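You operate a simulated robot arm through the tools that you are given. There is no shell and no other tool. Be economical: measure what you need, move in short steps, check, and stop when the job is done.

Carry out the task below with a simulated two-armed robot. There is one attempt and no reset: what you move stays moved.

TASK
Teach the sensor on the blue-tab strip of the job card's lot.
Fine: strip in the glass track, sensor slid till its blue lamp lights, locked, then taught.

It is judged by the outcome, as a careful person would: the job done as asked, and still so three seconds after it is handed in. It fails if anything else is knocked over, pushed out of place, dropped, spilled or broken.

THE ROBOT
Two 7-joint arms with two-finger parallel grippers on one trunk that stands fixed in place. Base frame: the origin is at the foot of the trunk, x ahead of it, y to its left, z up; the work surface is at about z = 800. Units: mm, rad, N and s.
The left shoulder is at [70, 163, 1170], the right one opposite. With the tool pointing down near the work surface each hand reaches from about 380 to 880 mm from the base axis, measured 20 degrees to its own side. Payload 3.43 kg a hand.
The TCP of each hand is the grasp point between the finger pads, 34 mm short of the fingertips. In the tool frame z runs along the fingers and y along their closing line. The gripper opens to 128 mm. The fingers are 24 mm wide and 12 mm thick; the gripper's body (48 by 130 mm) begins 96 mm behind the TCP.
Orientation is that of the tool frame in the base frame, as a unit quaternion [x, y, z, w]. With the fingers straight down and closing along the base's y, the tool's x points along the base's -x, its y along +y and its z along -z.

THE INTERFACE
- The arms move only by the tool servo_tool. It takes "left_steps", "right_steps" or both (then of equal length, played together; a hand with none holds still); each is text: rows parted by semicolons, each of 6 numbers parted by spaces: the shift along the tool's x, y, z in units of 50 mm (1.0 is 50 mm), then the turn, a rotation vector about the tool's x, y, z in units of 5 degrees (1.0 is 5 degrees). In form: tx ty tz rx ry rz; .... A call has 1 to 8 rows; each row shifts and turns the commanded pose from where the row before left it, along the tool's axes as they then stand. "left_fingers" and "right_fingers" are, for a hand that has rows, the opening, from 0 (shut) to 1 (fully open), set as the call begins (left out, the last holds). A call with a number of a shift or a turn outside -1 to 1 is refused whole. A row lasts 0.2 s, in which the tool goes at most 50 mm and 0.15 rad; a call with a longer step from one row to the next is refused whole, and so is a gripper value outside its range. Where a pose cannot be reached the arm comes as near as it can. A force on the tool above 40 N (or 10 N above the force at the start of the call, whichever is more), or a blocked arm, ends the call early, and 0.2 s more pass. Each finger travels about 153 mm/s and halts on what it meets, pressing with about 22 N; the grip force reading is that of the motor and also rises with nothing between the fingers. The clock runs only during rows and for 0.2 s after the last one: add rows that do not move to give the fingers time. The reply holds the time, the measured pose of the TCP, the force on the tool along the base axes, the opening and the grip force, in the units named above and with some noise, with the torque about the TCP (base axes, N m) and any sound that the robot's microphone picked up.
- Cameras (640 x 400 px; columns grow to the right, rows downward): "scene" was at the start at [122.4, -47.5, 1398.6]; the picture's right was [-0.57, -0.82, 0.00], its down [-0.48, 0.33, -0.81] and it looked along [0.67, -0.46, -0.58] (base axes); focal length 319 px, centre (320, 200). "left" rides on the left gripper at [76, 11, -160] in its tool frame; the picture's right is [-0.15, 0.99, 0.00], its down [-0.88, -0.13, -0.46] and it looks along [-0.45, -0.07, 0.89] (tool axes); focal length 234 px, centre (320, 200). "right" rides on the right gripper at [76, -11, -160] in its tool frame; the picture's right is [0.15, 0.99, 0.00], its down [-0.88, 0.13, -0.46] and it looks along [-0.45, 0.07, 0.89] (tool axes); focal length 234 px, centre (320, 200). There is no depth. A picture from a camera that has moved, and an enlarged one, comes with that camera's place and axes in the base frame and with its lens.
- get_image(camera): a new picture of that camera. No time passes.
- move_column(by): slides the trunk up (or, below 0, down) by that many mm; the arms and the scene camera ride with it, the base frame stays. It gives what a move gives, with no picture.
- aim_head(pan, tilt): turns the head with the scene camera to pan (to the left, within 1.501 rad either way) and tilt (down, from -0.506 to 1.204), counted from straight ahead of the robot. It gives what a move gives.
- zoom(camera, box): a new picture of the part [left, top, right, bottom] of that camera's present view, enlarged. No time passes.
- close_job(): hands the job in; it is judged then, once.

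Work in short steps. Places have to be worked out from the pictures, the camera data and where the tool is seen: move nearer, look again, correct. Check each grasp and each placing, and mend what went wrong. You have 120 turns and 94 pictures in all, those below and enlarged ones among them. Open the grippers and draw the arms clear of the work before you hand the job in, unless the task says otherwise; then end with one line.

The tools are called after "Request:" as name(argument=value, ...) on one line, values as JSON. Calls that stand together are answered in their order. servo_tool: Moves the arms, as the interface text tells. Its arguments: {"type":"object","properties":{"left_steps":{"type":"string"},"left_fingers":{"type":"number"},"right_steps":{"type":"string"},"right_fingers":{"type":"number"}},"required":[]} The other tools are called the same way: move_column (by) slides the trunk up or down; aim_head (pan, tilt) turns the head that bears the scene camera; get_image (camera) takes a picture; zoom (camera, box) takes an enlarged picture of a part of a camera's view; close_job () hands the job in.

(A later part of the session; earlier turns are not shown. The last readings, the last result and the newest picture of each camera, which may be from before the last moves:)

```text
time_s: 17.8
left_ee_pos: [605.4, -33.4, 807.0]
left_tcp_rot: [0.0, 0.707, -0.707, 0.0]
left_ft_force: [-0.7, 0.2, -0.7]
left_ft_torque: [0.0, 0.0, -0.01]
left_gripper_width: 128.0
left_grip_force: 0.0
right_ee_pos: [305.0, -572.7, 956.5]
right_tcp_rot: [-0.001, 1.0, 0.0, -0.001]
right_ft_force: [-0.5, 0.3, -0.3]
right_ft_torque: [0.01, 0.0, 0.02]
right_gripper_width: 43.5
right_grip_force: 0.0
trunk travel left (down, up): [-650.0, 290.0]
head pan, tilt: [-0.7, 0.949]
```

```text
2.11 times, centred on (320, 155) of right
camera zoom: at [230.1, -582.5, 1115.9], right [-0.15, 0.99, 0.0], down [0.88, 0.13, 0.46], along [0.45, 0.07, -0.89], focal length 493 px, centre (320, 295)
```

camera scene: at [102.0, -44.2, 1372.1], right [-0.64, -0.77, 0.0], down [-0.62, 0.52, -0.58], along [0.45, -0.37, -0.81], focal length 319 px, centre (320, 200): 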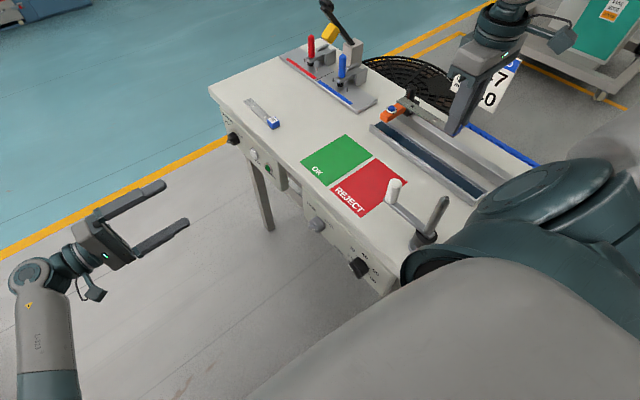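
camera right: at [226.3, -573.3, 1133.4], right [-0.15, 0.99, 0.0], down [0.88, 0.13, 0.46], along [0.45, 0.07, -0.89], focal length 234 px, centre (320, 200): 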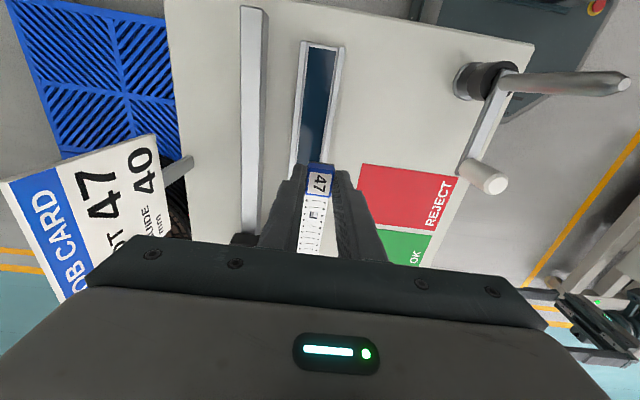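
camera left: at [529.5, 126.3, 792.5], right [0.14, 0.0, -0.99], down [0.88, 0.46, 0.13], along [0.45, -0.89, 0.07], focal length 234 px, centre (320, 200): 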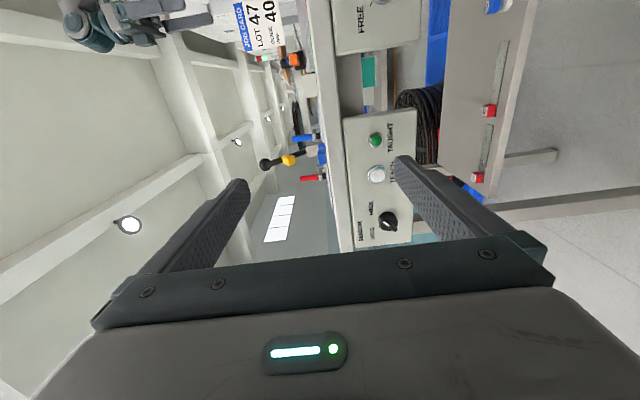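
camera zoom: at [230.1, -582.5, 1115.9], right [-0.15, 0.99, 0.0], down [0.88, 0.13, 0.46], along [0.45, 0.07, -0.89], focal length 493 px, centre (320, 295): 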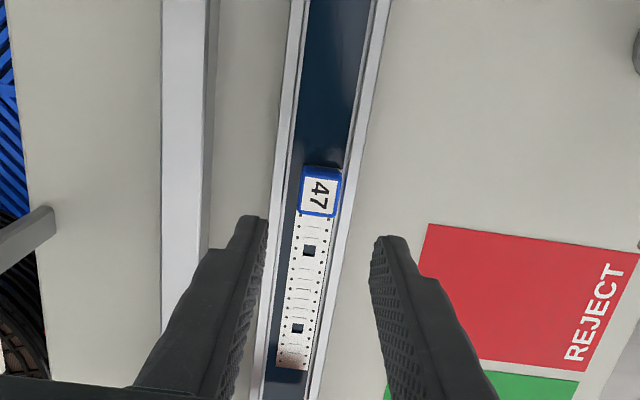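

Strip 47 lies flat in the track. Now to the knob: I'll close the right fingers, rise, and travel high to the front of the panel's far end.

Request:
servo_tool(right_steps="0 0 -0.8 0 0 0;-0.73 0.42 0 0 0 0;-0.73 0.42 0 0 0 0;-0.73 0.42 0 0 0 0;-0.73 0.42 0 0 0 0;-0.73 0.42 0 0 0 0;-0.73 0.42 0 0 0 0;-0.73 0.42 0 0 0 0", right_fingers=0)

Request:
servo_tool(right_steps="-0.73 0.42 0 0 0 0;-0.73 0.42 0 0 0 0;-0.73 0.42 0 0 0 0;-0.73 0.42 0 0 0 0;-0.73 0.42 0 0 0 0")

Request:
get_image(camera="right")

Request:
get_image(camera="left")

```text
time_s: 19.6
left_ee_pos: [607.7, -33.1, 804.5]
left_tcp_rot: [0.001, -0.707, 0.707, 0.001]
left_ft_force: [-0.2, 0.4, 0.4]
left_ft_torque: [-0.01, 0.02, 0.02]
left_gripper_width: 128.1
left_grip_force: 0.1
right_ee_pos: [561.2, -424.7, 992.5]
right_tcp_rot: [0.0, 1.0, 0.0, 0.0]
right_ft_force: [0.8, 0.3, -1.1]
right_ft_torque: [0.01, 0.02, -0.01]
right_gripper_width: 0.0
right_grip_force: 21.7
trunk travel left (down, up): [-650.0, 290.0]
head pan, tilt: [-0.7, 0.949]
```

```text
time_s: 20.8
left_ee_pos: [606.3, -35.3, 805.4]
left_tcp_rot: [-0.002, 0.708, -0.706, -0.001]
left_ft_force: [-0.1, 0.1, -0.1]
left_ft_torque: [0.02, 0.01, -0.04]
left_gripper_width: 128.0
left_grip_force: 0.1
right_ee_pos: [726.8, -326.8, 998.9]
right_tcp_rot: [0.0, 1.0, 0.001, -0.001]
right_ft_force: [-0.3, -0.1, -0.5]
right_ft_torque: [-0.01, -0.01, 0.0]
right_gripper_width: 0.3
right_grip_force: 22.1
right hand out of reach, approached as far as the arm can: row 5
trunk travel left (down, up): [-650.0, 290.0]
head pan, tilt: [-0.7, 0.949]
```

```text
50 pictures are left
camera right: at [651.5, -336.8, 1159.4], right [-0.15, 0.99, 0.0], down [0.88, 0.13, 0.46], along [0.45, 0.07, -0.89], focal length 234 px, centre (320, 200)
```

right: 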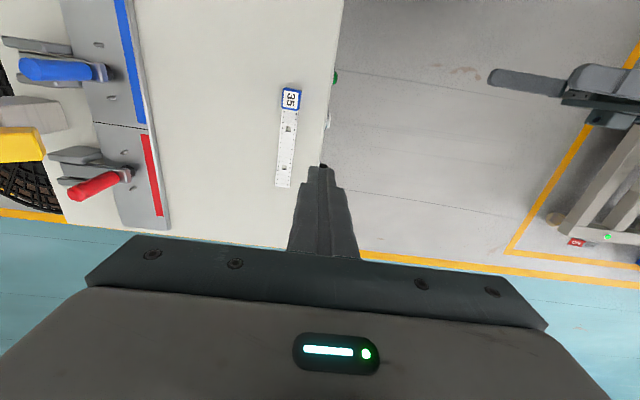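

```text
49 pictures are left
camera left: at [529.6, 125.5, 793.0], right [0.14, 0.0, -0.99], down [0.88, 0.46, 0.13], along [0.45, -0.89, 0.07], focal length 234 px, centre (320, 200)
```

left: 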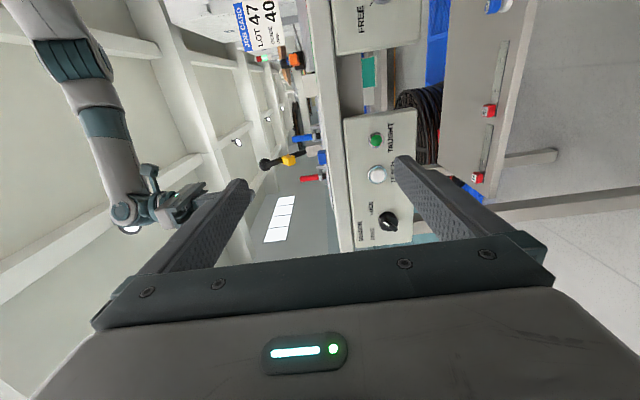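

Reach is limited at this height; going lower helps. I'll move out over the free space in front of the panel, then descend to z≈880 and push toward +x.

Request:
servo_tool(right_steps="0 0.6 0 0 0 0;0 0.6 0 0 0 0;0 0 0.8 0 0 0;0 0 0.8 0 0 0;-0.5 0 0.7 0 0 0;-0.5 0 0 0 0 0;-0.5 0 0 0 0 0;-0.5 0 0 0 0 0")

Request:
get_image(camera="right")

```text
time_s: 22.6
left_ee_pos: [605.5, -33.9, 805.4]
left_tcp_rot: [-0.002, 0.707, -0.707, 0.0]
left_ft_force: [0.1, -0.5, 1.0]
left_ft_torque: [-0.04, -0.01, 0.01]
left_gripper_width: 127.9
left_grip_force: 0.1
right_ee_pos: [709.4, -329.3, 936.8]
right_tcp_rot: [-0.002, 1.0, 0.001, 0.0]
right_ft_force: [0.3, -0.7, -0.2]
right_ft_torque: [0.02, -0.01, 0.0]
right_gripper_width: 0.0
right_grip_force: 22.3
right hand out of reach, approached as far as the arm can: row 1, 2, 3, 4, 5, 6, 7, 8
trunk travel left (down, up): [-650.0, 290.0]
head pan, tilt: [-0.7, 0.949]
```

```text
48 pictures are left
camera right: at [633.5, -340.6, 1097.0], right [-0.15, 0.99, 0.0], down [0.88, 0.13, 0.46], along [0.45, 0.07, -0.89], focal length 234 px, centre (320, 200)
```

right: 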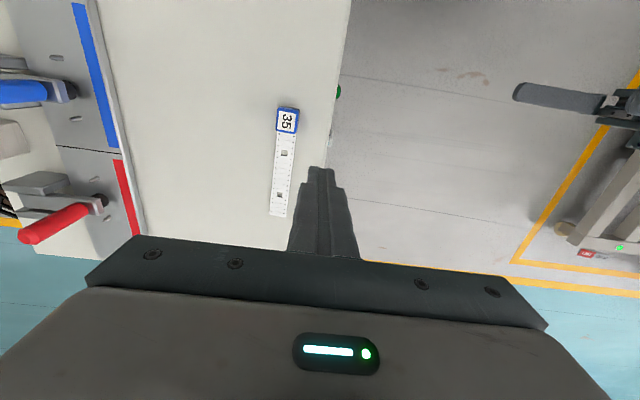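

The arm balks here. I'll pull back in x, go to y≈-265 first, then descend and extend again.

Request:
servo_tool(right_steps="0.9 0 -0.3 0 0 0;0.9 0 -0.3 0 0 0;0.5 0.7 0 0 0 0;0 0.7 0 0 0 0;0 0 0.6 0 0 0;0 0 0.6 0 0 0")

Request:
servo_tool(right_steps="-0.8 0 0.3 0 0 0;-0.8 0 0.3 0 0 0;-0.8 0 0.3 0 0 0;-0.8 0 0 0 0 0")

```text
time_s: 24.0
left_ee_pos: [607.7, -33.3, 806.1]
left_tcp_rot: [0.0, 0.707, -0.707, 0.0]
left_ft_force: [-0.1, -0.3, -1.2]
left_ft_torque: [-0.01, -0.03, -0.02]
left_gripper_width: 128.0
left_grip_force: 0.1
right_ee_pos: [595.6, -258.8, 905.2]
right_tcp_rot: [-0.001, 1.0, 0.0, 0.001]
right_ft_force: [0.3, 0.5, 0.0]
right_ft_torque: [0.02, 0.05, -0.03]
right_gripper_width: 0.0
right_grip_force: 22.4
trunk travel left (down, up): [-650.0, 290.0]
head pan, tilt: [-0.7, 0.949]
```

```text
time_s: 25.0
left_ee_pos: [606.1, -33.7, 806.4]
left_tcp_rot: [-0.001, 0.707, -0.707, 0.0]
left_ft_force: [0.3, -0.8, 0.0]
left_ft_torque: [-0.03, 0.02, 0.03]
left_gripper_width: 127.8
left_grip_force: 0.1
right_ee_pos: [684.1, -306.4, 909.9]
right_tcp_rot: [-0.002, 1.0, 0.001, 0.0]
right_ft_force: [-0.4, 0.1, -0.1]
right_ft_torque: [0.01, -0.02, -0.01]
right_gripper_width: 0.0
right_grip_force: 21.5
right hand out of reach, approached as far as the arm can: row 2, 3, 4
trunk travel left (down, up): [-650.0, 290.0]
head pan, tilt: [-0.7, 0.949]
```

Reach improves with hand higher relative to the trunk, so lowering the trunk should help. First I'll back off to y≈-262 clear of the edge and look at where the right elbow is.

Request:
servo_tool(right_steps="0.9 0.45 -0.3 0 0 0;0.4 0.5 -0.3 0 0 0")

Request:
aim_head(pan=-0.8, tilt=0.8)

Request:
get_image(camera="scene")

```text
refused: row 1 steps farther than a row can; nothing moved
```

```text
time_s: 25.7
left_ee_pos: [606.2, -33.8, 806.0]
left_tcp_rot: [0.001, -0.707, 0.708, 0.0]
left_ft_force: [-0.4, -0.2, 0.4]
left_ft_torque: [0.02, 0.0, 0.03]
left_gripper_width: 128.1
left_grip_force: 0.1
right_ee_pos: [683.3, -305.8, 910.5]
right_tcp_rot: [-0.001, 1.0, 0.002, 0.001]
right_ft_force: [-0.7, 0.6, 0.4]
right_ft_torque: [-0.02, 0.02, -0.01]
right_gripper_width: 0.0
right_grip_force: 21.3
trunk travel left (down, up): [-650.0, 290.0]
head pan, tilt: [-0.799, 0.799]
```

```text
47 pictures are left
camera scene: at [106.4, -55.3, 1383.4], right [-0.72, -0.7, 0.0], down [-0.5, 0.51, -0.7], along [0.49, -0.5, -0.72], focal length 319 px, centre (320, 200)
```

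scene: 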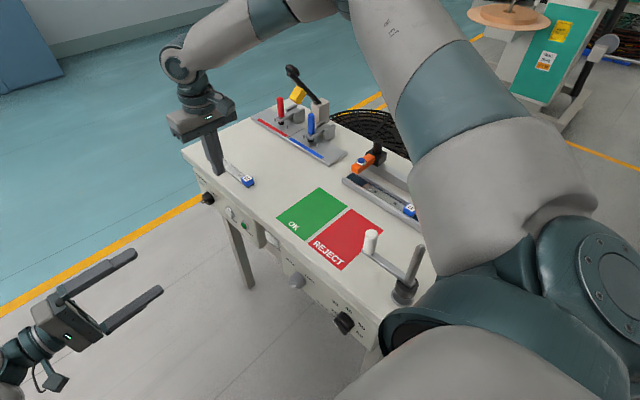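

The elbow is high, well above the table, so lowering the trunk is safe there. Backing the hand off to y≈-260.

Request:
servo_tool(right_steps="0.6 0.45 0 0 0 0;0.6 0.45 0 0 0 0")

Request:
move_column(by=-100)

Request:
get_image(camera="left")

```text
time_s: 26.3
left_ee_pos: [606.3, -33.5, 806.6]
left_tcp_rot: [0.001, -0.707, 0.708, 0.001]
left_ft_force: [-0.1, -0.2, 0.8]
left_ft_torque: [-0.01, 0.0, -0.03]
left_gripper_width: 127.9
left_grip_force: 0.1
right_ee_pos: [621.1, -261.1, 908.9]
right_tcp_rot: [-0.001, 1.0, 0.0, 0.0]
right_ft_force: [0.9, -0.3, -0.7]
right_ft_torque: [-0.02, -0.01, 0.02]
right_gripper_width: 0.0
right_grip_force: 22.0
trunk travel left (down, up): [-650.0, 290.0]
head pan, tilt: [-0.799, 0.799]
```

```text
time_s: 27.6
left_ee_pos: [606.8, -33.2, 706.2]
left_tcp_rot: [0.0, -0.707, 0.707, 0.0]
left_ft_force: [0.5, 0.1, -0.8]
left_ft_torque: [-0.02, 0.02, -0.01]
left_gripper_width: 128.1
left_grip_force: 0.1
right_ee_pos: [622.0, -260.6, 808.4]
right_tcp_rot: [-0.002, 1.0, 0.0, 0.0]
right_ft_force: [0.9, -0.1, -0.5]
right_ft_torque: [0.01, 0.02, 0.04]
right_gripper_width: 0.0
right_grip_force: 22.3
trunk travel left (down, up): [-550.0, 390.0]
head pan, tilt: [-0.799, 0.799]
```

```text
46 pictures are left
camera left: at [529.3, 126.3, 693.1], right [0.15, 0.0, -0.99], down [0.88, 0.46, 0.13], along [0.45, -0.89, 0.07], focal length 234 px, centre (320, 200)
```

left: 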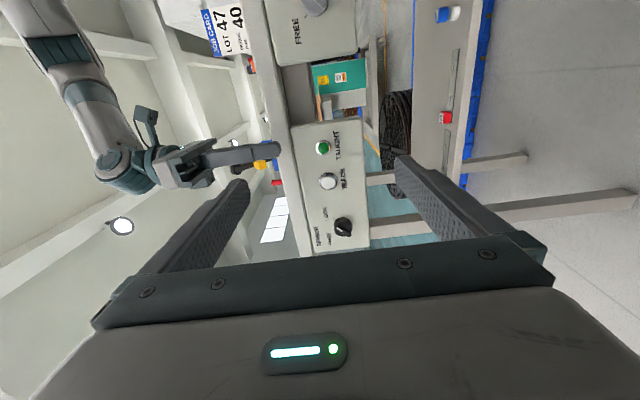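

The trunk-down view is good. Better plan: point the right hand forward (+x) along the panel so it can push the knob's ridge in +x — upper end to free, lower end to lock. First roll the hand 90° so its thin side faces the panel.

Request:
servo_tool(right_steps="0 0 -0.3 0 0 1;0 0 -0.3 0 0 1;0 0 0 0 0 1;0 0 0 0 0 1;0 0 0 0 0 1;0 0 0 0 0 1;0 0 0 0 0 1;0 0 0 0 0 1")

Request:
servo_tool(right_steps="0 0 0 0 0 1;0 0 0 0 0 1;0 0 0 0 0 1;0 0 0 0 0 1;0 0 0 0 0 1;0 0 0 0 0 1;0 0 0 0 0 1;0 0 0 0 0 1")

Request:
servo_tool(right_steps="0 0 0 -1 0 1;0 0 0 -1 0 1;0 0 0 -1 0 0;0 0 0 -1 0 0;0 0 0 -1 0 0;0 0 0 -1 0 0;0 0 0 -1 0 0;0 0 0 -1 0 0")

```text
time_s: 29.4
left_ee_pos: [606.0, -33.0, 705.9]
left_tcp_rot: [0.002, -0.707, 0.707, 0.0]
left_ft_force: [-0.8, 0.2, 0.8]
left_ft_torque: [-0.02, 0.04, 0.01]
left_gripper_width: 128.1
left_grip_force: 0.0
right_ee_pos: [621.9, -260.9, 838.0]
right_tcp_rot: [0.342, 0.94, 0.0, 0.0]
right_ft_force: [0.0, 0.4, -0.6]
right_ft_torque: [0.02, -0.01, 0.03]
right_gripper_width: 0.0
right_grip_force: 21.5
trunk travel left (down, up): [-550.0, 390.0]
head pan, tilt: [-0.799, 0.799]
```

```text
time_s: 31.2
left_ee_pos: [605.4, -33.7, 705.9]
left_tcp_rot: [0.001, -0.707, 0.708, 0.0]
left_ft_force: [0.3, 0.0, 0.2]
left_ft_torque: [-0.03, -0.02, 0.0]
left_gripper_width: 128.4
left_grip_force: 0.0
right_ee_pos: [621.8, -260.8, 838.5]
right_tcp_rot: [0.642, 0.766, -0.001, 0.0]
right_ft_force: [0.7, -0.8, 0.0]
right_ft_torque: [0.01, 0.01, -0.04]
right_gripper_width: 0.0
right_grip_force: 22.7
trunk travel left (down, up): [-550.0, 390.0]
head pan, tilt: [-0.799, 0.799]
```

```text
time_s: 33.0
left_ee_pos: [606.3, -34.9, 706.2]
left_tcp_rot: [-0.002, 0.708, -0.706, 0.0]
left_ft_force: [-0.9, 0.0, -0.6]
left_ft_torque: [0.01, -0.03, -0.02]
left_gripper_width: 128.1
left_grip_force: 0.0
right_ee_pos: [638.8, -299.6, 873.7]
right_tcp_rot: [0.664, 0.666, 0.247, 0.234]
right_ft_force: [-0.2, -0.6, 0.0]
right_ft_torque: [0.0, 0.02, 0.0]
right_gripper_width: 0.1
right_grip_force: 22.1
right hand out of reach, approached as far as the arm can: row 7, 8
trunk travel left (down, up): [-550.0, 390.0]
head pan, tilt: [-0.799, 0.799]
```

The pitch hit a limit with the arm folded. I'll move forward (arm more stretched), restoring y≈-262, and retry the pitch.

Request:
servo_tool(right_steps="0.4 0.2 0.3 0 0 0;0.36 0.3 0.4 0 0 0;0 0.4 0.5 0 0 0;0 0.4 0.5 0 0 0")

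Request:
get_image(camera="left")

```text
time_s: 34.0
left_ee_pos: [606.4, -33.5, 704.4]
left_tcp_rot: [0.001, -0.707, 0.708, 0.0]
left_ft_force: [0.0, 0.5, -0.2]
left_ft_torque: [-0.01, -0.02, 0.02]
left_gripper_width: 128.1
left_grip_force: 0.1
right_ee_pos: [751.3, -272.2, 865.0]
right_tcp_rot: [0.666, 0.663, 0.246, 0.235]
right_ft_force: [-0.4, 1.1, -0.4]
right_ft_torque: [-0.01, 0.01, -0.03]
right_gripper_width: 0.1
right_grip_force: 22.1
right hand out of reach, approached as far as the arm can: row 1, 2
trunk travel left (down, up): [-550.0, 390.0]
head pan, tilt: [-0.799, 0.799]
```

```text
45 pictures are left
camera left: at [529.9, 126.5, 692.4], right [0.14, 0.0, -0.99], down [0.88, 0.46, 0.13], along [0.45, -0.89, 0.07], focal length 234 px, centre (320, 200)
```

left: 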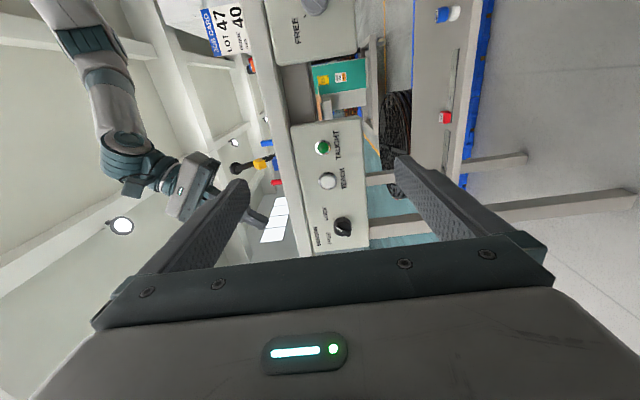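

Now in position at (751,-272,865) tilted ~40°. Lowering the trunk 100 mm more brings the tip near the knob; then I'll take a close look.

Request:
move_column(by=-100)

Request:
get_image(camera="right")

Request:
get_image(camera="left")

```text
time_s: 35.4
left_ee_pos: [605.8, -33.0, 606.2]
left_tcp_rot: [-0.001, 0.707, -0.707, 0.0]
left_ft_force: [0.0, 0.2, 0.2]
left_ft_torque: [0.0, 0.01, 0.0]
left_gripper_width: 128.1
left_grip_force: 0.1
right_ee_pos: [750.0, -271.5, 764.5]
right_tcp_rot: [0.665, 0.664, 0.247, 0.236]
right_ft_force: [0.0, 0.1, -0.2]
right_ft_torque: [-0.02, 0.04, 0.01]
right_gripper_width: 0.0
right_grip_force: 21.4
trunk travel left (down, up): [-450.0, 490.0]
head pan, tilt: [-0.799, 0.799]
```

```text
44 pictures are left
camera right: at [639.8, -197.5, 881.7], right [0.76, 0.14, 0.64], down [-0.19, -0.89, 0.42], along [0.62, -0.44, -0.65], focal length 234 px, centre (320, 200)
```

right: 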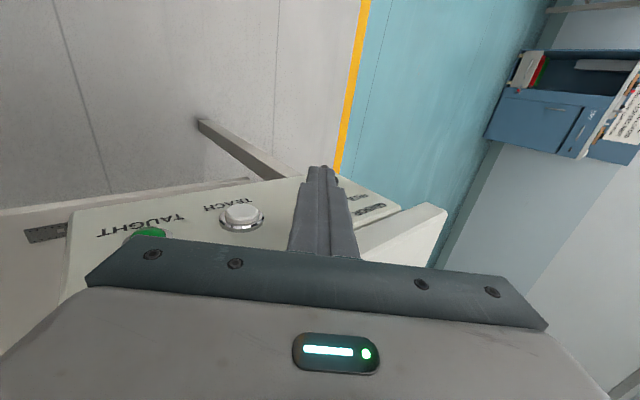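

```text
43 pictures are left
camera left: at [529.3, 126.3, 593.1], right [0.15, 0.0, -0.99], down [0.88, 0.46, 0.13], along [0.45, -0.89, 0.07], focal length 234 px, centre (320, 200)
```

left: 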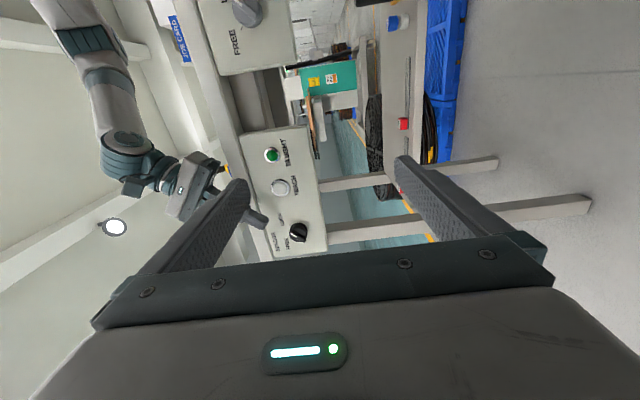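

Zooming in from the left camera to see fingertip relative to knob in detail.

Request:
zoom(camera="left", box=[230, 180, 330, 260])

Request:
zoom(camera="right", box=[210, 150, 410, 260])

```text
5.00 times, centred on (280, 220) of left
camera zoom: at [529.3, 126.3, 593.1], right [0.15, 0.0, -0.99], down [0.88, 0.46, 0.13], along [0.45, -0.89, 0.07], focal length 1171 px, centre (520, 100)
```

zoom: 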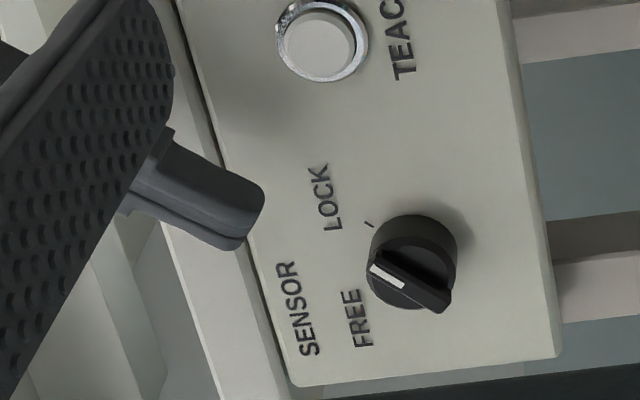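

```text
3.20 times, centred on (310, 205) of right
camera zoom: at [639.8, -197.5, 881.7], right [0.76, 0.14, 0.64], down [-0.19, -0.89, 0.42], along [0.62, -0.44, -0.65], focal length 749 px, centre (352, 184)
```

zoom: 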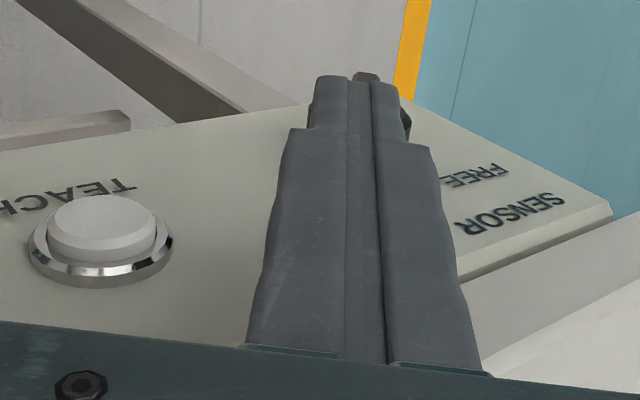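

Triangulating the knob from the two left-camera heights: face centre ≈ (817,-291,688), ridge ~34 mm long at LOCK. I'll bring the closed fingertip just left of the ridge's upper end, y≈-277.

Request:
servo_tool(right_steps="-0.11 -0.15 0.3 0 0 0;0 -0.15 0.37 0 0 0;0 -0.145 0.37 0 0 0;0 0 0 0 0 0")

Request:
zoom(camera="left", box=[230, 180, 330, 260])

Request:
zoom(camera="right", box=[210, 130, 410, 260])

```text
time_s: 36.4
left_ee_pos: [604.2, -32.9, 608.1]
left_tcp_rot: [0.0, -0.707, 0.707, -0.001]
left_ft_force: [0.9, 0.7, -0.8]
left_ft_torque: [0.02, -0.01, 0.02]
left_gripper_width: 127.8
left_grip_force: 0.1
right_ee_pos: [773.2, -285.6, 733.9]
right_tcp_rot: [0.664, 0.665, 0.248, 0.236]
right_ft_force: [-7.9, 4.5, 24.6]
right_ft_torque: [-1.48, 1.3, -0.74]
right_gripper_width: 0.0
right_grip_force: 21.9
right hand out of reach, approached as far as the arm can: row 2, 3
trunk travel left (down, up): [-450.0, 490.0]
head pan, tilt: [-0.799, 0.799]
```

```text
5.00 times, centred on (280, 220) of left
camera zoom: at [527.6, 127.2, 594.8], right [0.15, 0.0, -0.99], down [0.88, 0.46, 0.13], along [0.45, -0.89, 0.07], focal length 1171 px, centre (520, 100)
```

zoom: 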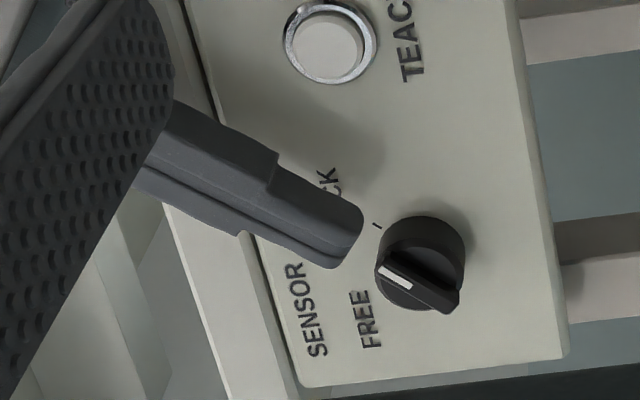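

```text
3.08 times, centred on (310, 195) of right
camera zoom: at [662.1, -212.0, 850.9], right [0.76, 0.14, 0.64], down [-0.19, -0.89, 0.42], along [0.63, -0.44, -0.65], focal length 720 px, centre (351, 215)
```

zoom: 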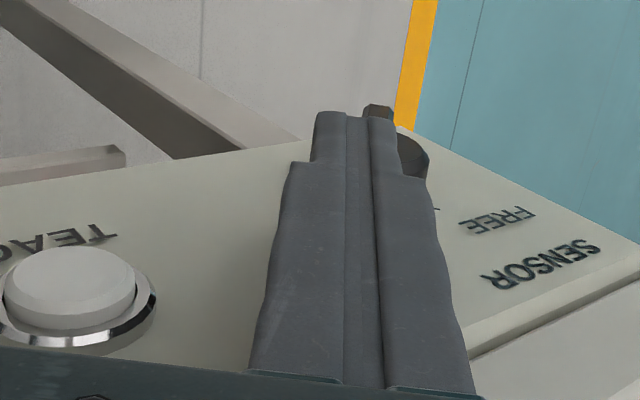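

There's a 25 N contact (hand drifted to y≈-286, likely body touching table edge) because of reach limits. I'll back off +y and up slightly, then use the trunk to descend.

Request:
servo_tool(right_steps="0.3 0.1 -0.3 0 0 0;0.2 0.2 -0.3 0 0 0;0 0 0 0 0 0")

Request:
get_image(camera="scene")

```text
time_s: 37.2
left_ee_pos: [606.6, -33.4, 605.1]
left_tcp_rot: [-0.002, 0.707, -0.707, 0.0]
left_ft_force: [-0.2, 0.0, -1.0]
left_ft_torque: [-0.02, -0.03, -0.03]
left_gripper_width: 128.1
left_grip_force: 0.1
right_ee_pos: [764.6, -262.0, 761.1]
right_tcp_rot: [0.666, 0.663, 0.247, 0.236]
right_ft_force: [0.1, -0.5, 0.5]
right_ft_torque: [-0.01, -0.01, 0.01]
right_gripper_width: 0.0
right_grip_force: 21.9
trunk travel left (down, up): [-450.0, 490.0]
head pan, tilt: [-0.799, 0.799]
```

```text
38 pictures are left
camera scene: at [106.6, -55.5, 1183.3], right [-0.72, -0.7, 0.0], down [-0.5, 0.51, -0.7], along [0.49, -0.5, -0.72], focal length 319 px, centre (320, 200)
```

scene: 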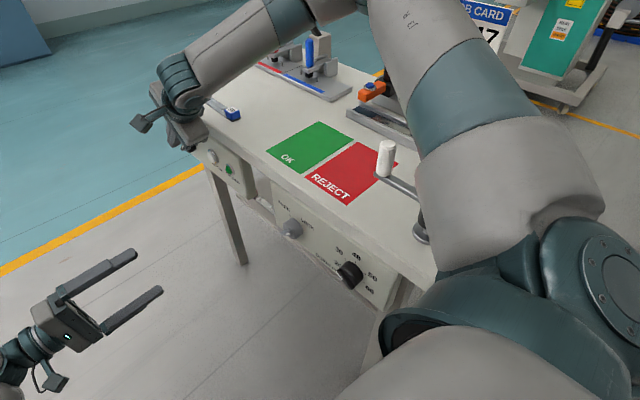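

Contact gone. I need ~50 mm lower; before lowering the trunk I'll check clearance between the right upper arm and the crank handle.

Request:
aim_head(pan=-0.95, tilt=0.95)

Request:
get_image(camera="scene")

```text
time_s: 37.9
left_ee_pos: [606.7, -32.8, 605.9]
left_tcp_rot: [0.002, -0.707, 0.707, 0.0]
left_ft_force: [0.0, -0.1, 0.5]
left_ft_torque: [0.01, 0.01, 0.03]
left_gripper_width: 128.1
left_grip_force: 0.0
right_ee_pos: [766.2, -262.6, 761.7]
right_tcp_rot: [0.666, 0.664, 0.247, 0.235]
right_ft_force: [-0.3, 0.2, 0.3]
right_ft_torque: [-0.03, -0.02, -0.01]
right_gripper_width: 0.0
right_grip_force: 22.4
trunk travel left (down, up): [-450.0, 490.0]
head pan, tilt: [-0.949, 0.949]
```

```text
37 pictures are left
camera scene: at [92.6, -56.7, 1171.9], right [-0.81, -0.58, 0.0], down [-0.47, 0.66, -0.58], along [0.34, -0.47, -0.81], focal length 319 px, centre (320, 200)
```

scene: 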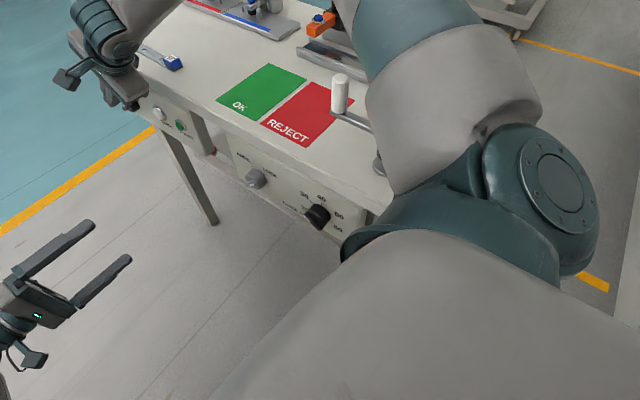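

The grey crank handle (top ≈ z 968) is very near the upper arm at this trunk height, so no lower. I'll raise the trunk back 200 mm and check the crank is unmoved, then try descending with the arm itself in this rolled orientation.

Request:
move_column(by=200)

Request:
get_image(camera="scene")

```text
time_s: 40.0
left_ee_pos: [606.5, -32.9, 806.2]
left_tcp_rot: [-0.001, 0.708, -0.706, 0.001]
left_ft_force: [0.3, -0.5, 0.2]
left_ft_torque: [-0.04, -0.01, 0.0]
left_gripper_width: 127.9
left_grip_force: 0.0
right_ee_pos: [766.7, -261.9, 961.3]
right_tcp_rot: [0.666, 0.664, 0.247, 0.235]
right_ft_force: [0.9, 1.1, 0.3]
right_ft_torque: [-0.01, 0.02, 0.03]
right_gripper_width: 0.0
right_grip_force: 21.9
trunk travel left (down, up): [-650.0, 290.0]
head pan, tilt: [-0.949, 0.949]
```

```text
36 pictures are left
camera scene: at [92.8, -56.7, 1371.8], right [-0.81, -0.58, 0.0], down [-0.47, 0.66, -0.58], along [0.34, -0.47, -0.81], focal length 319 px, centre (320, 200)
```

scene: 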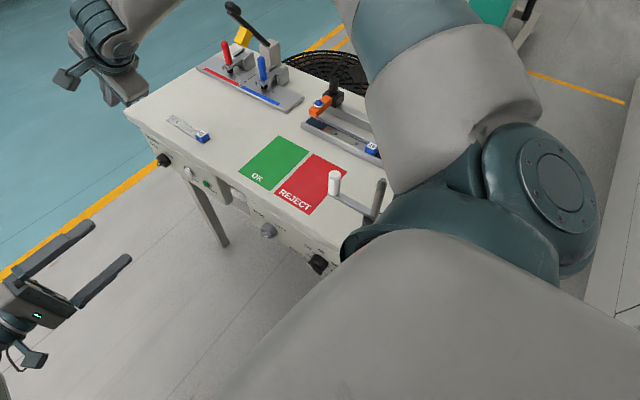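

Crank is unmoved and upright. Now I descend with the arm, straight down in front of the panel at y≈-262.

Request:
servo_tool(right_steps="0 -0.51 0.61 0 0 0;0 -0.51 0.61 0 0 0;0 -0.51 0.61 0 0 0")

```text
time_s: 40.9
left_ee_pos: [605.7, -33.5, 806.2]
left_tcp_rot: [-0.001, 0.707, -0.707, 0.0]
left_ft_force: [0.6, -0.6, 0.3]
left_ft_torque: [-0.05, -0.01, 0.01]
left_gripper_width: 127.8
left_grip_force: 0.0
right_ee_pos: [787.0, -291.6, 920.7]
right_tcp_rot: [0.665, 0.666, 0.245, 0.233]
right_ft_force: [-0.7, -0.6, -0.1]
right_ft_torque: [0.0, 0.02, 0.01]
right_gripper_width: 0.0
right_grip_force: 22.3
right hand out of reach, approached as far as the arm can: row 1, 2, 3
trunk travel left (down, up): [-650.0, 290.0]
head pan, tilt: [-0.949, 0.949]
```

The wrist limit seems tied to the forward pitch. I'll reduce the pitch to ~10° (nearly vertical) at a clear height, restore y, then descend.

Request:
servo_tool(right_steps="0.6 0 0 1 0 0;0 0 0 1 0 0;0 0 0 1 0 0;0 0 0 1 0 0;0 0 0 1 0 0;0 0 0 1 0 0")

Request:
servo_tool(right_steps="0 0 0.8 0 0 0;0 0 0.8 0 0 0")

```text
time_s: 42.2
left_ee_pos: [606.9, -33.9, 804.8]
left_tcp_rot: [0.001, -0.707, 0.707, 0.0]
left_ft_force: [-0.5, 0.6, 0.2]
left_ft_torque: [0.01, -0.07, -0.02]
left_gripper_width: 127.8
left_grip_force: 0.0
right_ee_pos: [736.8, -293.7, 949.0]
right_tcp_rot: [0.704, 0.705, 0.067, 0.055]
right_ft_force: [-0.7, 0.4, -1.0]
right_ft_torque: [0.03, 0.02, 0.02]
right_gripper_width: 0.2
right_grip_force: 21.7
right hand out of reach, approached as far as the arm can: row 1, 2, 3, 4, 5, 6
trunk travel left (down, up): [-650.0, 290.0]
head pan, tilt: [-0.949, 0.949]
```

```text
time_s: 42.9
left_ee_pos: [607.5, -34.2, 805.4]
left_tcp_rot: [0.001, -0.707, 0.707, 0.0]
left_ft_force: [0.1, -0.3, -0.7]
left_ft_torque: [0.01, -0.02, 0.05]
left_gripper_width: 128.1
left_grip_force: 0.0
right_ee_pos: [717.2, -312.4, 891.7]
right_tcp_rot: [0.704, 0.705, 0.069, 0.056]
right_ft_force: [0.0, 0.6, 0.3]
right_ft_torque: [0.0, 0.02, 0.02]
right_gripper_width: 0.0
right_grip_force: 21.8
right hand out of reach, approached as far as the arm can: row 1, 2
trunk travel left (down, up): [-650.0, 290.0]
head pan, tilt: [-0.949, 0.949]
```

Yaw affects the reach limit. With a vertical tool the yaw is free (body stays above table level), so I'll back off, roll further, and probe again at y≈-262.

Request:
servo_tool(right_steps="0 -0.8 0 1 0 0;0.6 -0.6 0 1 0 0;0.6 0 0 0 0 1;0 0 0 0 0 1;0 0 0 0 0 1;0 0 0 0 0 1;0 0 0 0 0 1;0 0 0 0 0 1")

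Request:
servo_tool(right_steps="0 0 0 0 0 1;0 0 0 0 0 1;0 0 0 0 0 1;0 0 0.5 0 0 0;0 0 0.5 0 0 0")

```text
time_s: 44.6
left_ee_pos: [606.3, -33.8, 805.0]
left_tcp_rot: [-0.002, 0.707, -0.707, 0.0]
left_ft_force: [-0.4, 0.1, -0.4]
left_ft_torque: [0.0, -0.02, 0.03]
left_gripper_width: 127.9
left_grip_force: 0.0
right_ee_pos: [637.3, -259.3, 890.7]
right_tcp_rot: [0.866, 0.5, 0.003, -0.007]
right_ft_force: [0.0, 0.8, -0.2]
right_ft_torque: [-0.01, -0.02, 0.0]
right_gripper_width: 0.0
right_grip_force: 21.8
right hand out of reach, approached as far as the arm can: row 3
trunk travel left (down, up): [-650.0, 290.0]
head pan, tilt: [-0.949, 0.949]
```

```text
time_s: 45.9
left_ee_pos: [604.8, -34.4, 806.4]
left_tcp_rot: [0.001, -0.707, 0.707, -0.001]
left_ft_force: [-0.3, -0.8, 0.0]
left_ft_torque: [0.02, 0.03, 0.02]
left_gripper_width: 128.0
left_grip_force: 0.0
right_ee_pos: [653.0, -306.6, 862.8]
right_tcp_rot: [0.923, 0.385, 0.003, -0.008]
right_ft_force: [0.4, -0.3, -0.1]
right_ft_torque: [0.04, 0.0, 0.0]
right_gripper_width: 0.0
right_grip_force: 22.2
right hand out of reach, approached as far as the arm can: row 2, 3, 4, 5
trunk travel left (down, up): [-650.0, 290.0]
head pan, tilt: [-0.949, 0.949]
```

That's worse. Let me look at the right arm's posture to understand the limit.

Request:
aim_head(pan=-0.6, tilt=0.3)

Request:
get_image(camera="scene")

```text
time_s: 46.9
left_ee_pos: [607.0, -33.8, 806.4]
left_tcp_rot: [0.0, -0.707, 0.707, 0.0]
left_ft_force: [-0.3, 0.0, 0.7]
left_ft_torque: [0.01, -0.04, -0.01]
left_gripper_width: 127.9
left_grip_force: 0.0
right_ee_pos: [653.2, -307.5, 862.4]
right_tcp_rot: [0.923, 0.384, 0.003, -0.008]
right_ft_force: [0.0, 0.9, 0.3]
right_ft_torque: [-0.04, 0.01, -0.04]
right_gripper_width: 0.0
right_grip_force: 22.1
trunk travel left (down, up): [-650.0, 290.0]
head pan, tilt: [-0.6, 0.3]
```

```text
35 pictures are left
camera scene: at [127.3, -50.3, 1427.7], right [-0.56, -0.83, 0.0], down [-0.24, 0.17, -0.95], along [0.79, -0.54, -0.3], focal length 319 px, centre (320, 200)
```

scene: 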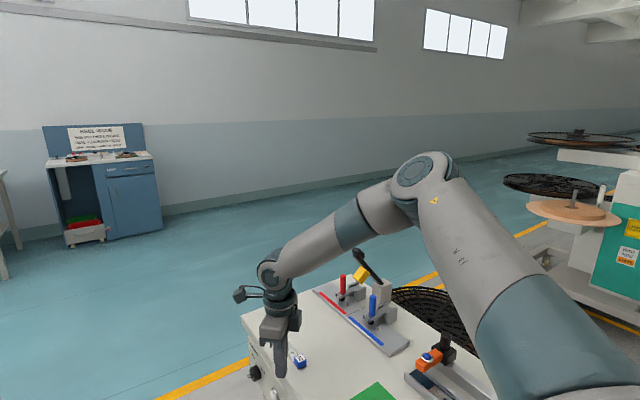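

The elbow sits outward, so the right forearm naturally points inward — bad for this panel. By mirror symmetry the left arm's natural direction (+x,-y,down) suits the panel. So: right arm retreats over the table, left arm does the knob and the button.

Request:
servo_tool(right_steps="0 0 -0.8 0 0 -1;0 0 -0.8 0 0 -1;0 0 -0.8 0 0 -1;0 0 0 0 0 -1;0 0 0 0 0 -1;0 0 0 0 0 -1;0 0 0 0 0 -1;0 0 0 0 0 -1")

Request:
servo_tool(right_steps="0 0 0 0 0 -1;0 0 0 0 0 -1;0 0 0 0 0 -1;0 0 0 0 0 -1;0 0 0 0 0 -1;0 0 0 0 0 -1;0 0 0 0 0 -1;0 0 0 0 0 -1")

Request:
servo_tool(right_steps="0 0 0 0 0 -1;0 0 0 0 0 -1;0 0 0 0 0 -1;0 0 0 0 0 -1;0 0 0 0 0 -1;0 0 0 0 0 -1;0 0 0 0 0 -1;0 0 0 0 0 -1")

```text
time_s: 48.7
left_ee_pos: [606.9, -32.6, 805.7]
left_tcp_rot: [0.002, -0.707, 0.707, 0.001]
left_ft_force: [0.5, 1.2, 0.5]
left_ft_torque: [-0.03, -0.02, 0.0]
left_gripper_width: 127.9
left_grip_force: 0.1
right_ee_pos: [654.0, -309.9, 983.1]
right_tcp_rot: [0.736, 0.677, 0.005, -0.006]
right_ft_force: [-0.7, 0.2, 0.4]
right_ft_torque: [0.03, 0.0, -0.04]
right_gripper_width: 0.0
right_grip_force: 22.2
trunk travel left (down, up): [-650.0, 290.0]
head pan, tilt: [-0.6, 0.3]
```

```text
time_s: 50.5
left_ee_pos: [606.2, -32.8, 805.3]
left_tcp_rot: [0.001, -0.707, 0.708, 0.0]
left_ft_force: [-0.3, 0.0, 0.3]
left_ft_torque: [-0.01, 0.0, -0.03]
left_gripper_width: 128.2
left_grip_force: 0.1
right_ee_pos: [654.1, -310.9, 982.3]
right_tcp_rot: [0.46, 0.888, 0.007, -0.005]
right_ft_force: [-0.9, -0.1, -0.6]
right_ft_torque: [0.01, 0.0, 0.01]
right_gripper_width: 0.0
right_grip_force: 21.9
trunk travel left (down, up): [-650.0, 290.0]
head pan, tilt: [-0.6, 0.3]
```

```text
time_s: 52.3
left_ee_pos: [605.6, -33.7, 805.8]
left_tcp_rot: [0.002, -0.707, 0.707, 0.001]
left_ft_force: [0.2, -0.5, 0.0]
left_ft_torque: [-0.01, -0.03, 0.01]
left_gripper_width: 127.8
left_grip_force: 0.1
right_ee_pos: [653.9, -309.1, 982.4]
right_tcp_rot: [0.129, 0.992, 0.007, -0.002]
right_ft_force: [0.6, 0.4, -0.4]
right_ft_torque: [-0.01, 0.05, 0.01]
right_gripper_width: 0.0
right_grip_force: 22.2
trunk travel left (down, up): [-650.0, 290.0]
head pan, tilt: [-0.6, 0.3]
```

Right arm's last un-roll and retreat over the sensor area, while the left hand yaws/pitches toward its natural pointing direction.

Request:
servo_tool(left_steps="0 0 0 0 -1 0;0 0 0 0 -1 0;0 0 0 0 -1 0;0 0 0 0 -1 0;0 0 0 0 -1 0;0 0 0 0 -1 0;0 0 0 0 -1 0;0 0 0 -1 0 0", right_steps="0 0 0 0 0 -1;0 0 0 0 0 -1;0 0 0 0 0 -1;0.43 -0.83 0 0 0 0;0.43 -0.83 0 0 0 0;0.43 -0.83 0 0 0 0;0.43 -0.83 0 0 0 0;0.43 -0.83 0 0 0 0", left_fingers=0)

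Request:
servo_tool(left_steps="0 0 0 -1 0 0;0 0 0 -1 0 0;0 0 0 -1 0 0;0 0 0 -1 0 0", right_steps="0.43 -0.83 0 0 0 0;0 0 0 0 0 0;0 0 0 0 0 0;0 0 0 0 0 0")

```text
time_s: 54.1
left_ee_pos: [606.1, -33.7, 806.3]
left_tcp_rot: [-0.223, 0.703, -0.644, 0.204]
left_ft_force: [0.2, -0.4, 0.0]
left_ft_torque: [0.02, 0.0, 0.03]
left_gripper_width: 0.1
left_grip_force: 21.9
right_ee_pos: [544.6, -515.4, 978.1]
right_tcp_rot: [-0.001, 1.0, 0.008, -0.001]
right_ft_force: [-0.4, 0.4, -0.6]
right_ft_torque: [0.03, -0.02, 0.01]
right_gripper_width: 0.1
right_grip_force: 22.2
trunk travel left (down, up): [-650.0, 290.0]
head pan, tilt: [-0.6, 0.3]
```

```text
time_s: 55.1
left_ee_pos: [606.9, -32.3, 807.2]
left_tcp_rot: [-0.254, 0.804, -0.512, 0.162]
left_ft_force: [0.3, 0.2, 0.9]
left_ft_torque: [0.01, 0.02, 0.03]
left_gripper_width: 0.2
left_grip_force: 22.6
right_ee_pos: [524.1, -558.4, 979.4]
right_tcp_rot: [0.0, 1.0, 0.008, 0.0]
right_ft_force: [-0.3, -0.1, 0.6]
right_ft_torque: [0.0, 0.02, -0.01]
right_gripper_width: 0.0
right_grip_force: 21.5
trunk travel left (down, up): [-650.0, 290.0]
head pan, tilt: [-0.6, 0.3]
```

No flags; the left hand now points (0.52,-0.74,-0.42). Approaching the knob zone to TCP ≈(767,-205,744).

Request:
servo_tool(left_steps="-0.105 -0.14 0.79 0 0 0;-0.105 -0.14 0.79 0 0 0;-0.105 -0.14 0.79 0 0 0;-0.105 -0.14 0.79 0 0 0;-0.105 -0.14 0.79 0 0 0;-0.105 -0.14 0.79 0 0 0")

Request:
get_image(camera="left")

```text
time_s: 56.5
left_ee_pos: [764.7, -205.8, 742.8]
left_tcp_rot: [-0.255, 0.805, -0.511, 0.162]
left_ft_force: [0.3, -0.5, -0.1]
left_ft_torque: [-0.01, 0.0, -0.02]
left_gripper_width: 0.0
left_grip_force: 21.4
right_ee_pos: [525.1, -560.6, 977.3]
right_tcp_rot: [-0.001, 1.0, 0.009, -0.001]
right_ft_force: [0.7, 0.2, 0.0]
right_ft_torque: [0.01, -0.01, -0.03]
right_gripper_width: 0.2
right_grip_force: 22.1
trunk travel left (down, up): [-650.0, 290.0]
head pan, tilt: [-0.6, 0.3]
```

```text
34 pictures are left
camera left: at [616.4, -127.3, 798.7], right [-0.12, 0.43, -0.9], down [0.51, 0.8, 0.31], along [0.85, -0.42, -0.32], focal length 234 px, centre (320, 200)
```

left: 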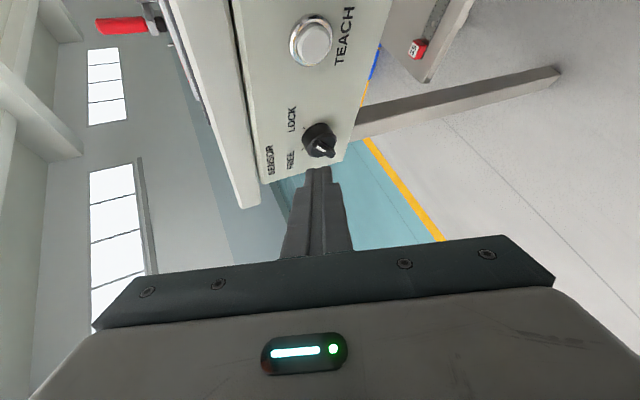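

The left arm reaches easily. Zooming on knob and fingertip.

Request:
zoom(camera="left", box=[260, 90, 380, 200])

```text
3.64 times, centred on (320, 145) of left
camera zoom: at [616.4, -127.3, 798.7], right [-0.12, 0.43, -0.9], down [0.51, 0.8, 0.31], along [0.85, -0.42, -0.32], focal length 852 px, centre (320, 400)
```

zoom: 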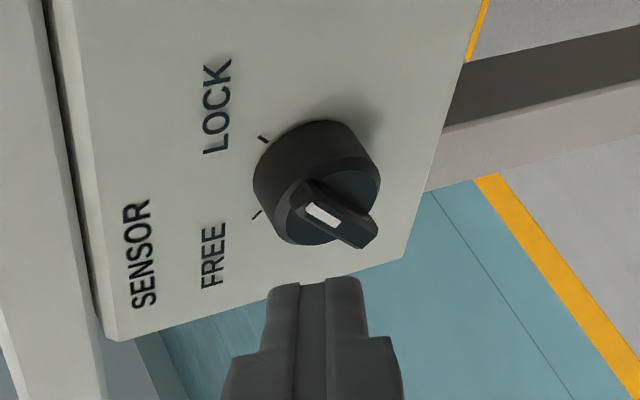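

Knob confirmed at (817,-291,689). With this hand angle the panel-side edge of the finger is its -x side, so I'll drag in -x from the far side: lower end to free. Moving the tip beyond and below the knob, still clear in y.

Request:
servo_tool(left_steps="-0.325 0.176 0.505 0 0 0;-0.325 0.176 0.505 0 0 0;-0.325 0.176 0.505 0 0 0;0 0 0 0 0 0")

Request:
zoom(camera="left", box=[240, 90, 400, 230])

```text
time_s: 57.5
left_ee_pos: [810.3, -208.1, 705.6]
left_tcp_rot: [-0.255, 0.805, -0.512, 0.161]
left_ft_force: [-0.2, -0.4, -0.6]
left_ft_torque: [-0.04, 0.0, -0.02]
left_gripper_width: 0.0
left_grip_force: 22.1
left hand out of reach, approached as far as the arm can: row 2, 3
right_ee_pos: [524.1, -559.3, 977.6]
right_tcp_rot: [0.0, 1.0, 0.007, -0.001]
right_ft_force: [-0.1, -0.7, -0.3]
right_ft_torque: [0.04, 0.02, 0.0]
right_gripper_width: 0.2
right_grip_force: 22.5
trunk travel left (down, up): [-650.0, 290.0]
head pan, tilt: [-0.6, 0.3]
```

```text
2.86 times, centred on (320, 160) of left
camera zoom: at [661.6, -130.1, 762.3], right [-0.12, 0.43, -0.9], down [0.52, 0.8, 0.31], along [0.85, -0.42, -0.32], focal length 669 px, centre (320, 314)
```

zoom: 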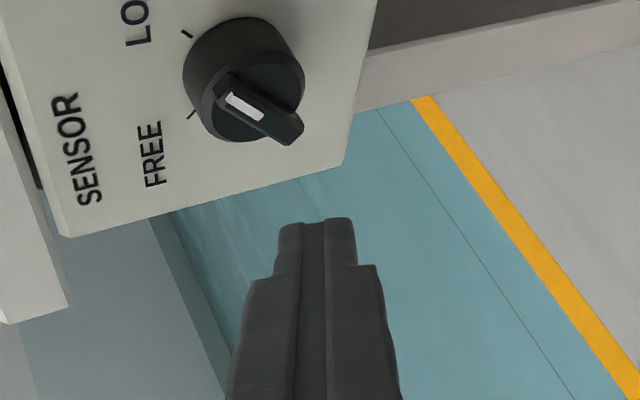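

Stretch-limited. I'll raise the right hand 100 mm first, then lower the trunk 100 mm to give the left arm more reach.

Request:
servo_tool(right_steps="0 0 -0.8 0 0 0;0 0 -0.8 0 0 0;0 0 -0.6 0 0 0", left_steps="0 0 -0.2 0 0 0;0 0 0 0 0 0;0 0 0 0 0 0")

Request:
servo_tool(left_steps="0 -0.6 0 0 0 0;0 -0.6 0 0 0 0")

Request:
move_column(by=-100)

```text
time_s: 58.3
left_ee_pos: [803.7, -200.8, 712.2]
left_tcp_rot: [-0.254, 0.804, -0.512, 0.162]
left_ft_force: [-0.1, 0.0, -0.2]
left_ft_torque: [0.0, -0.01, -0.02]
left_gripper_width: 0.0
left_grip_force: 21.5
right_ee_pos: [527.2, -558.3, 1090.2]
right_tcp_rot: [-0.001, 1.0, 0.008, -0.001]
right_ft_force: [-0.1, -0.4, 0.4]
right_ft_torque: [0.0, 0.0, 0.01]
right_gripper_width: 0.3
right_grip_force: 22.4
trunk travel left (down, up): [-650.0, 290.0]
head pan, tilt: [-0.6, 0.3]
```

```text
time_s: 58.9
left_ee_pos: [818.2, -221.4, 766.9]
left_tcp_rot: [-0.255, 0.804, -0.512, 0.162]
left_ft_force: [-0.1, -0.7, 0.1]
left_ft_torque: [-0.02, -0.03, -0.02]
left_gripper_width: 0.1
left_grip_force: 21.9
right_ee_pos: [526.9, -558.5, 1090.4]
right_tcp_rot: [-0.001, 1.0, 0.007, -0.001]
right_ft_force: [0.0, 0.3, -0.4]
right_ft_torque: [-0.03, 0.01, 0.0]
right_gripper_width: 0.1
right_grip_force: 21.7
trunk travel left (down, up): [-650.0, 290.0]
head pan, tilt: [-0.6, 0.3]
```

```text
time_s: 60.2
left_ee_pos: [819.1, -220.3, 667.4]
left_tcp_rot: [-0.254, 0.804, -0.513, 0.162]
left_ft_force: [-0.2, 0.3, 0.4]
left_ft_torque: [0.03, 0.03, 0.0]
left_gripper_width: 0.0
left_grip_force: 22.1
right_ee_pos: [527.1, -557.8, 990.6]
right_tcp_rot: [-0.001, 1.0, 0.008, 0.0]
right_ft_force: [0.0, 0.4, -0.2]
right_ft_torque: [0.0, 0.0, 0.03]
right_gripper_width: 0.0
right_grip_force: 22.2
trunk travel left (down, up): [-550.0, 390.0]
head pan, tilt: [-0.6, 0.3]
```

Now within reach. Setting x≈838, z≈687, then looking before going in.

Request:
servo_tool(left_steps="-0.29 -0.47 0.06 0 0 0;0 0 0 0 0 0")

Request:
servo_tool(left_steps="0.1 -0.06 0.13 0 0 0;0.1 -0.06 0.13 0 0 0;0 0 0 0 0 0")

Request:
zoom(camera="left", box=[240, 90, 400, 230])

```text
time_s: 60.8
left_ee_pos: [836.5, -222.0, 688.0]
left_tcp_rot: [-0.254, 0.804, -0.513, 0.161]
left_ft_force: [0.3, 0.7, -0.5]
left_ft_torque: [0.04, -0.05, -0.02]
left_gripper_width: 0.0
left_grip_force: 22.2
right_ee_pos: [526.7, -558.0, 989.0]
right_tcp_rot: [-0.001, 1.0, 0.007, -0.001]
right_ft_force: [0.9, 0.5, 0.2]
right_ft_torque: [0.0, 0.0, -0.01]
right_gripper_width: 0.0
right_grip_force: 22.0
trunk travel left (down, up): [-550.0, 390.0]
head pan, tilt: [-0.6, 0.3]
```

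```text
time_s: 61.6
left_ee_pos: [837.9, -239.1, 685.8]
left_tcp_rot: [-0.254, 0.804, -0.512, 0.161]
left_ft_force: [0.3, -0.1, 0.0]
left_ft_torque: [0.02, -0.03, 0.0]
left_gripper_width: 0.2
left_grip_force: 21.9
right_ee_pos: [527.0, -557.3, 990.1]
right_tcp_rot: [0.0, 1.0, 0.007, -0.001]
right_ft_force: [-0.6, 1.1, -0.4]
right_ft_torque: [-0.02, 0.02, 0.0]
right_gripper_width: 0.0
right_grip_force: 21.6
trunk travel left (down, up): [-550.0, 390.0]
head pan, tilt: [-0.6, 0.3]
```

```text
2.86 times, centred on (320, 160) of left
camera zoom: at [689.3, -160.4, 742.4], right [-0.12, 0.43, -0.9], down [0.52, 0.8, 0.31], along [0.85, -0.42, -0.32], focal length 669 px, centre (320, 314)
```

zoom: 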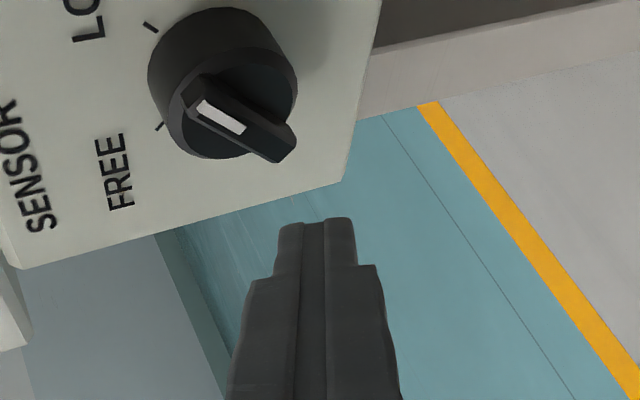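

Clearances look as expected. Moving in 15 mm toward the panel, then dragging -x gently.

Request:
servo_tool(left_steps="0.086 -0.052 0.111 0 0 0;0.086 -0.052 0.111 0 0 0;0.114 0.034 -0.073 0 0 0;0.114 0.034 -0.073 0 0 0;0.114 0.034 -0.073 0 0 0;0 0 0 0 0 0")

Request:
zoom(camera="left", box=[240, 90, 400, 230])

```text
time_s: 63.0
left_ee_pos: [812.9, -253.9, 683.6]
left_tcp_rot: [-0.257, 0.804, -0.512, 0.161]
left_ft_force: [8.5, 21.4, -3.5]
left_ft_torque: [0.19, 0.04, 0.54]
left_gripper_width: 0.0
left_grip_force: 21.9
left hand out of reach, approached as far as the arm can: row 1
right_ee_pos: [528.2, -556.6, 989.3]
right_tcp_rot: [0.0, 1.0, 0.007, -0.001]
right_ft_force: [0.7, -0.9, -0.5]
right_ft_torque: [-0.01, 0.03, -0.01]
right_gripper_width: 0.0
right_grip_force: 22.3
trunk travel left (down, up): [-550.0, 390.0]
head pan, tilt: [-0.6, 0.3]
```

```text
2.86 times, centred on (320, 160) of left
camera zoom: at [663.7, -175.6, 739.3], right [-0.12, 0.43, -0.9], down [0.51, 0.8, 0.31], along [0.85, -0.42, -0.32], focal length 669 px, centre (320, 314)
```

zoom: 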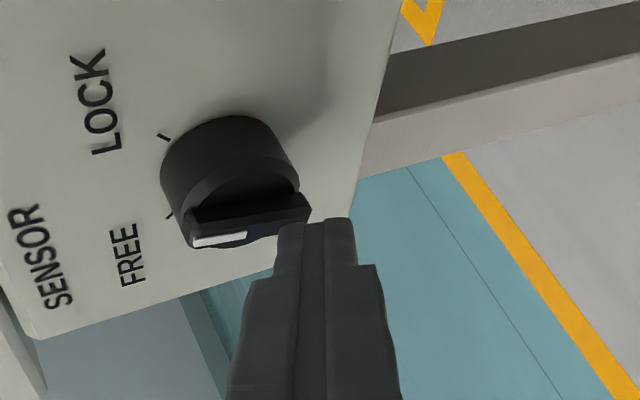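

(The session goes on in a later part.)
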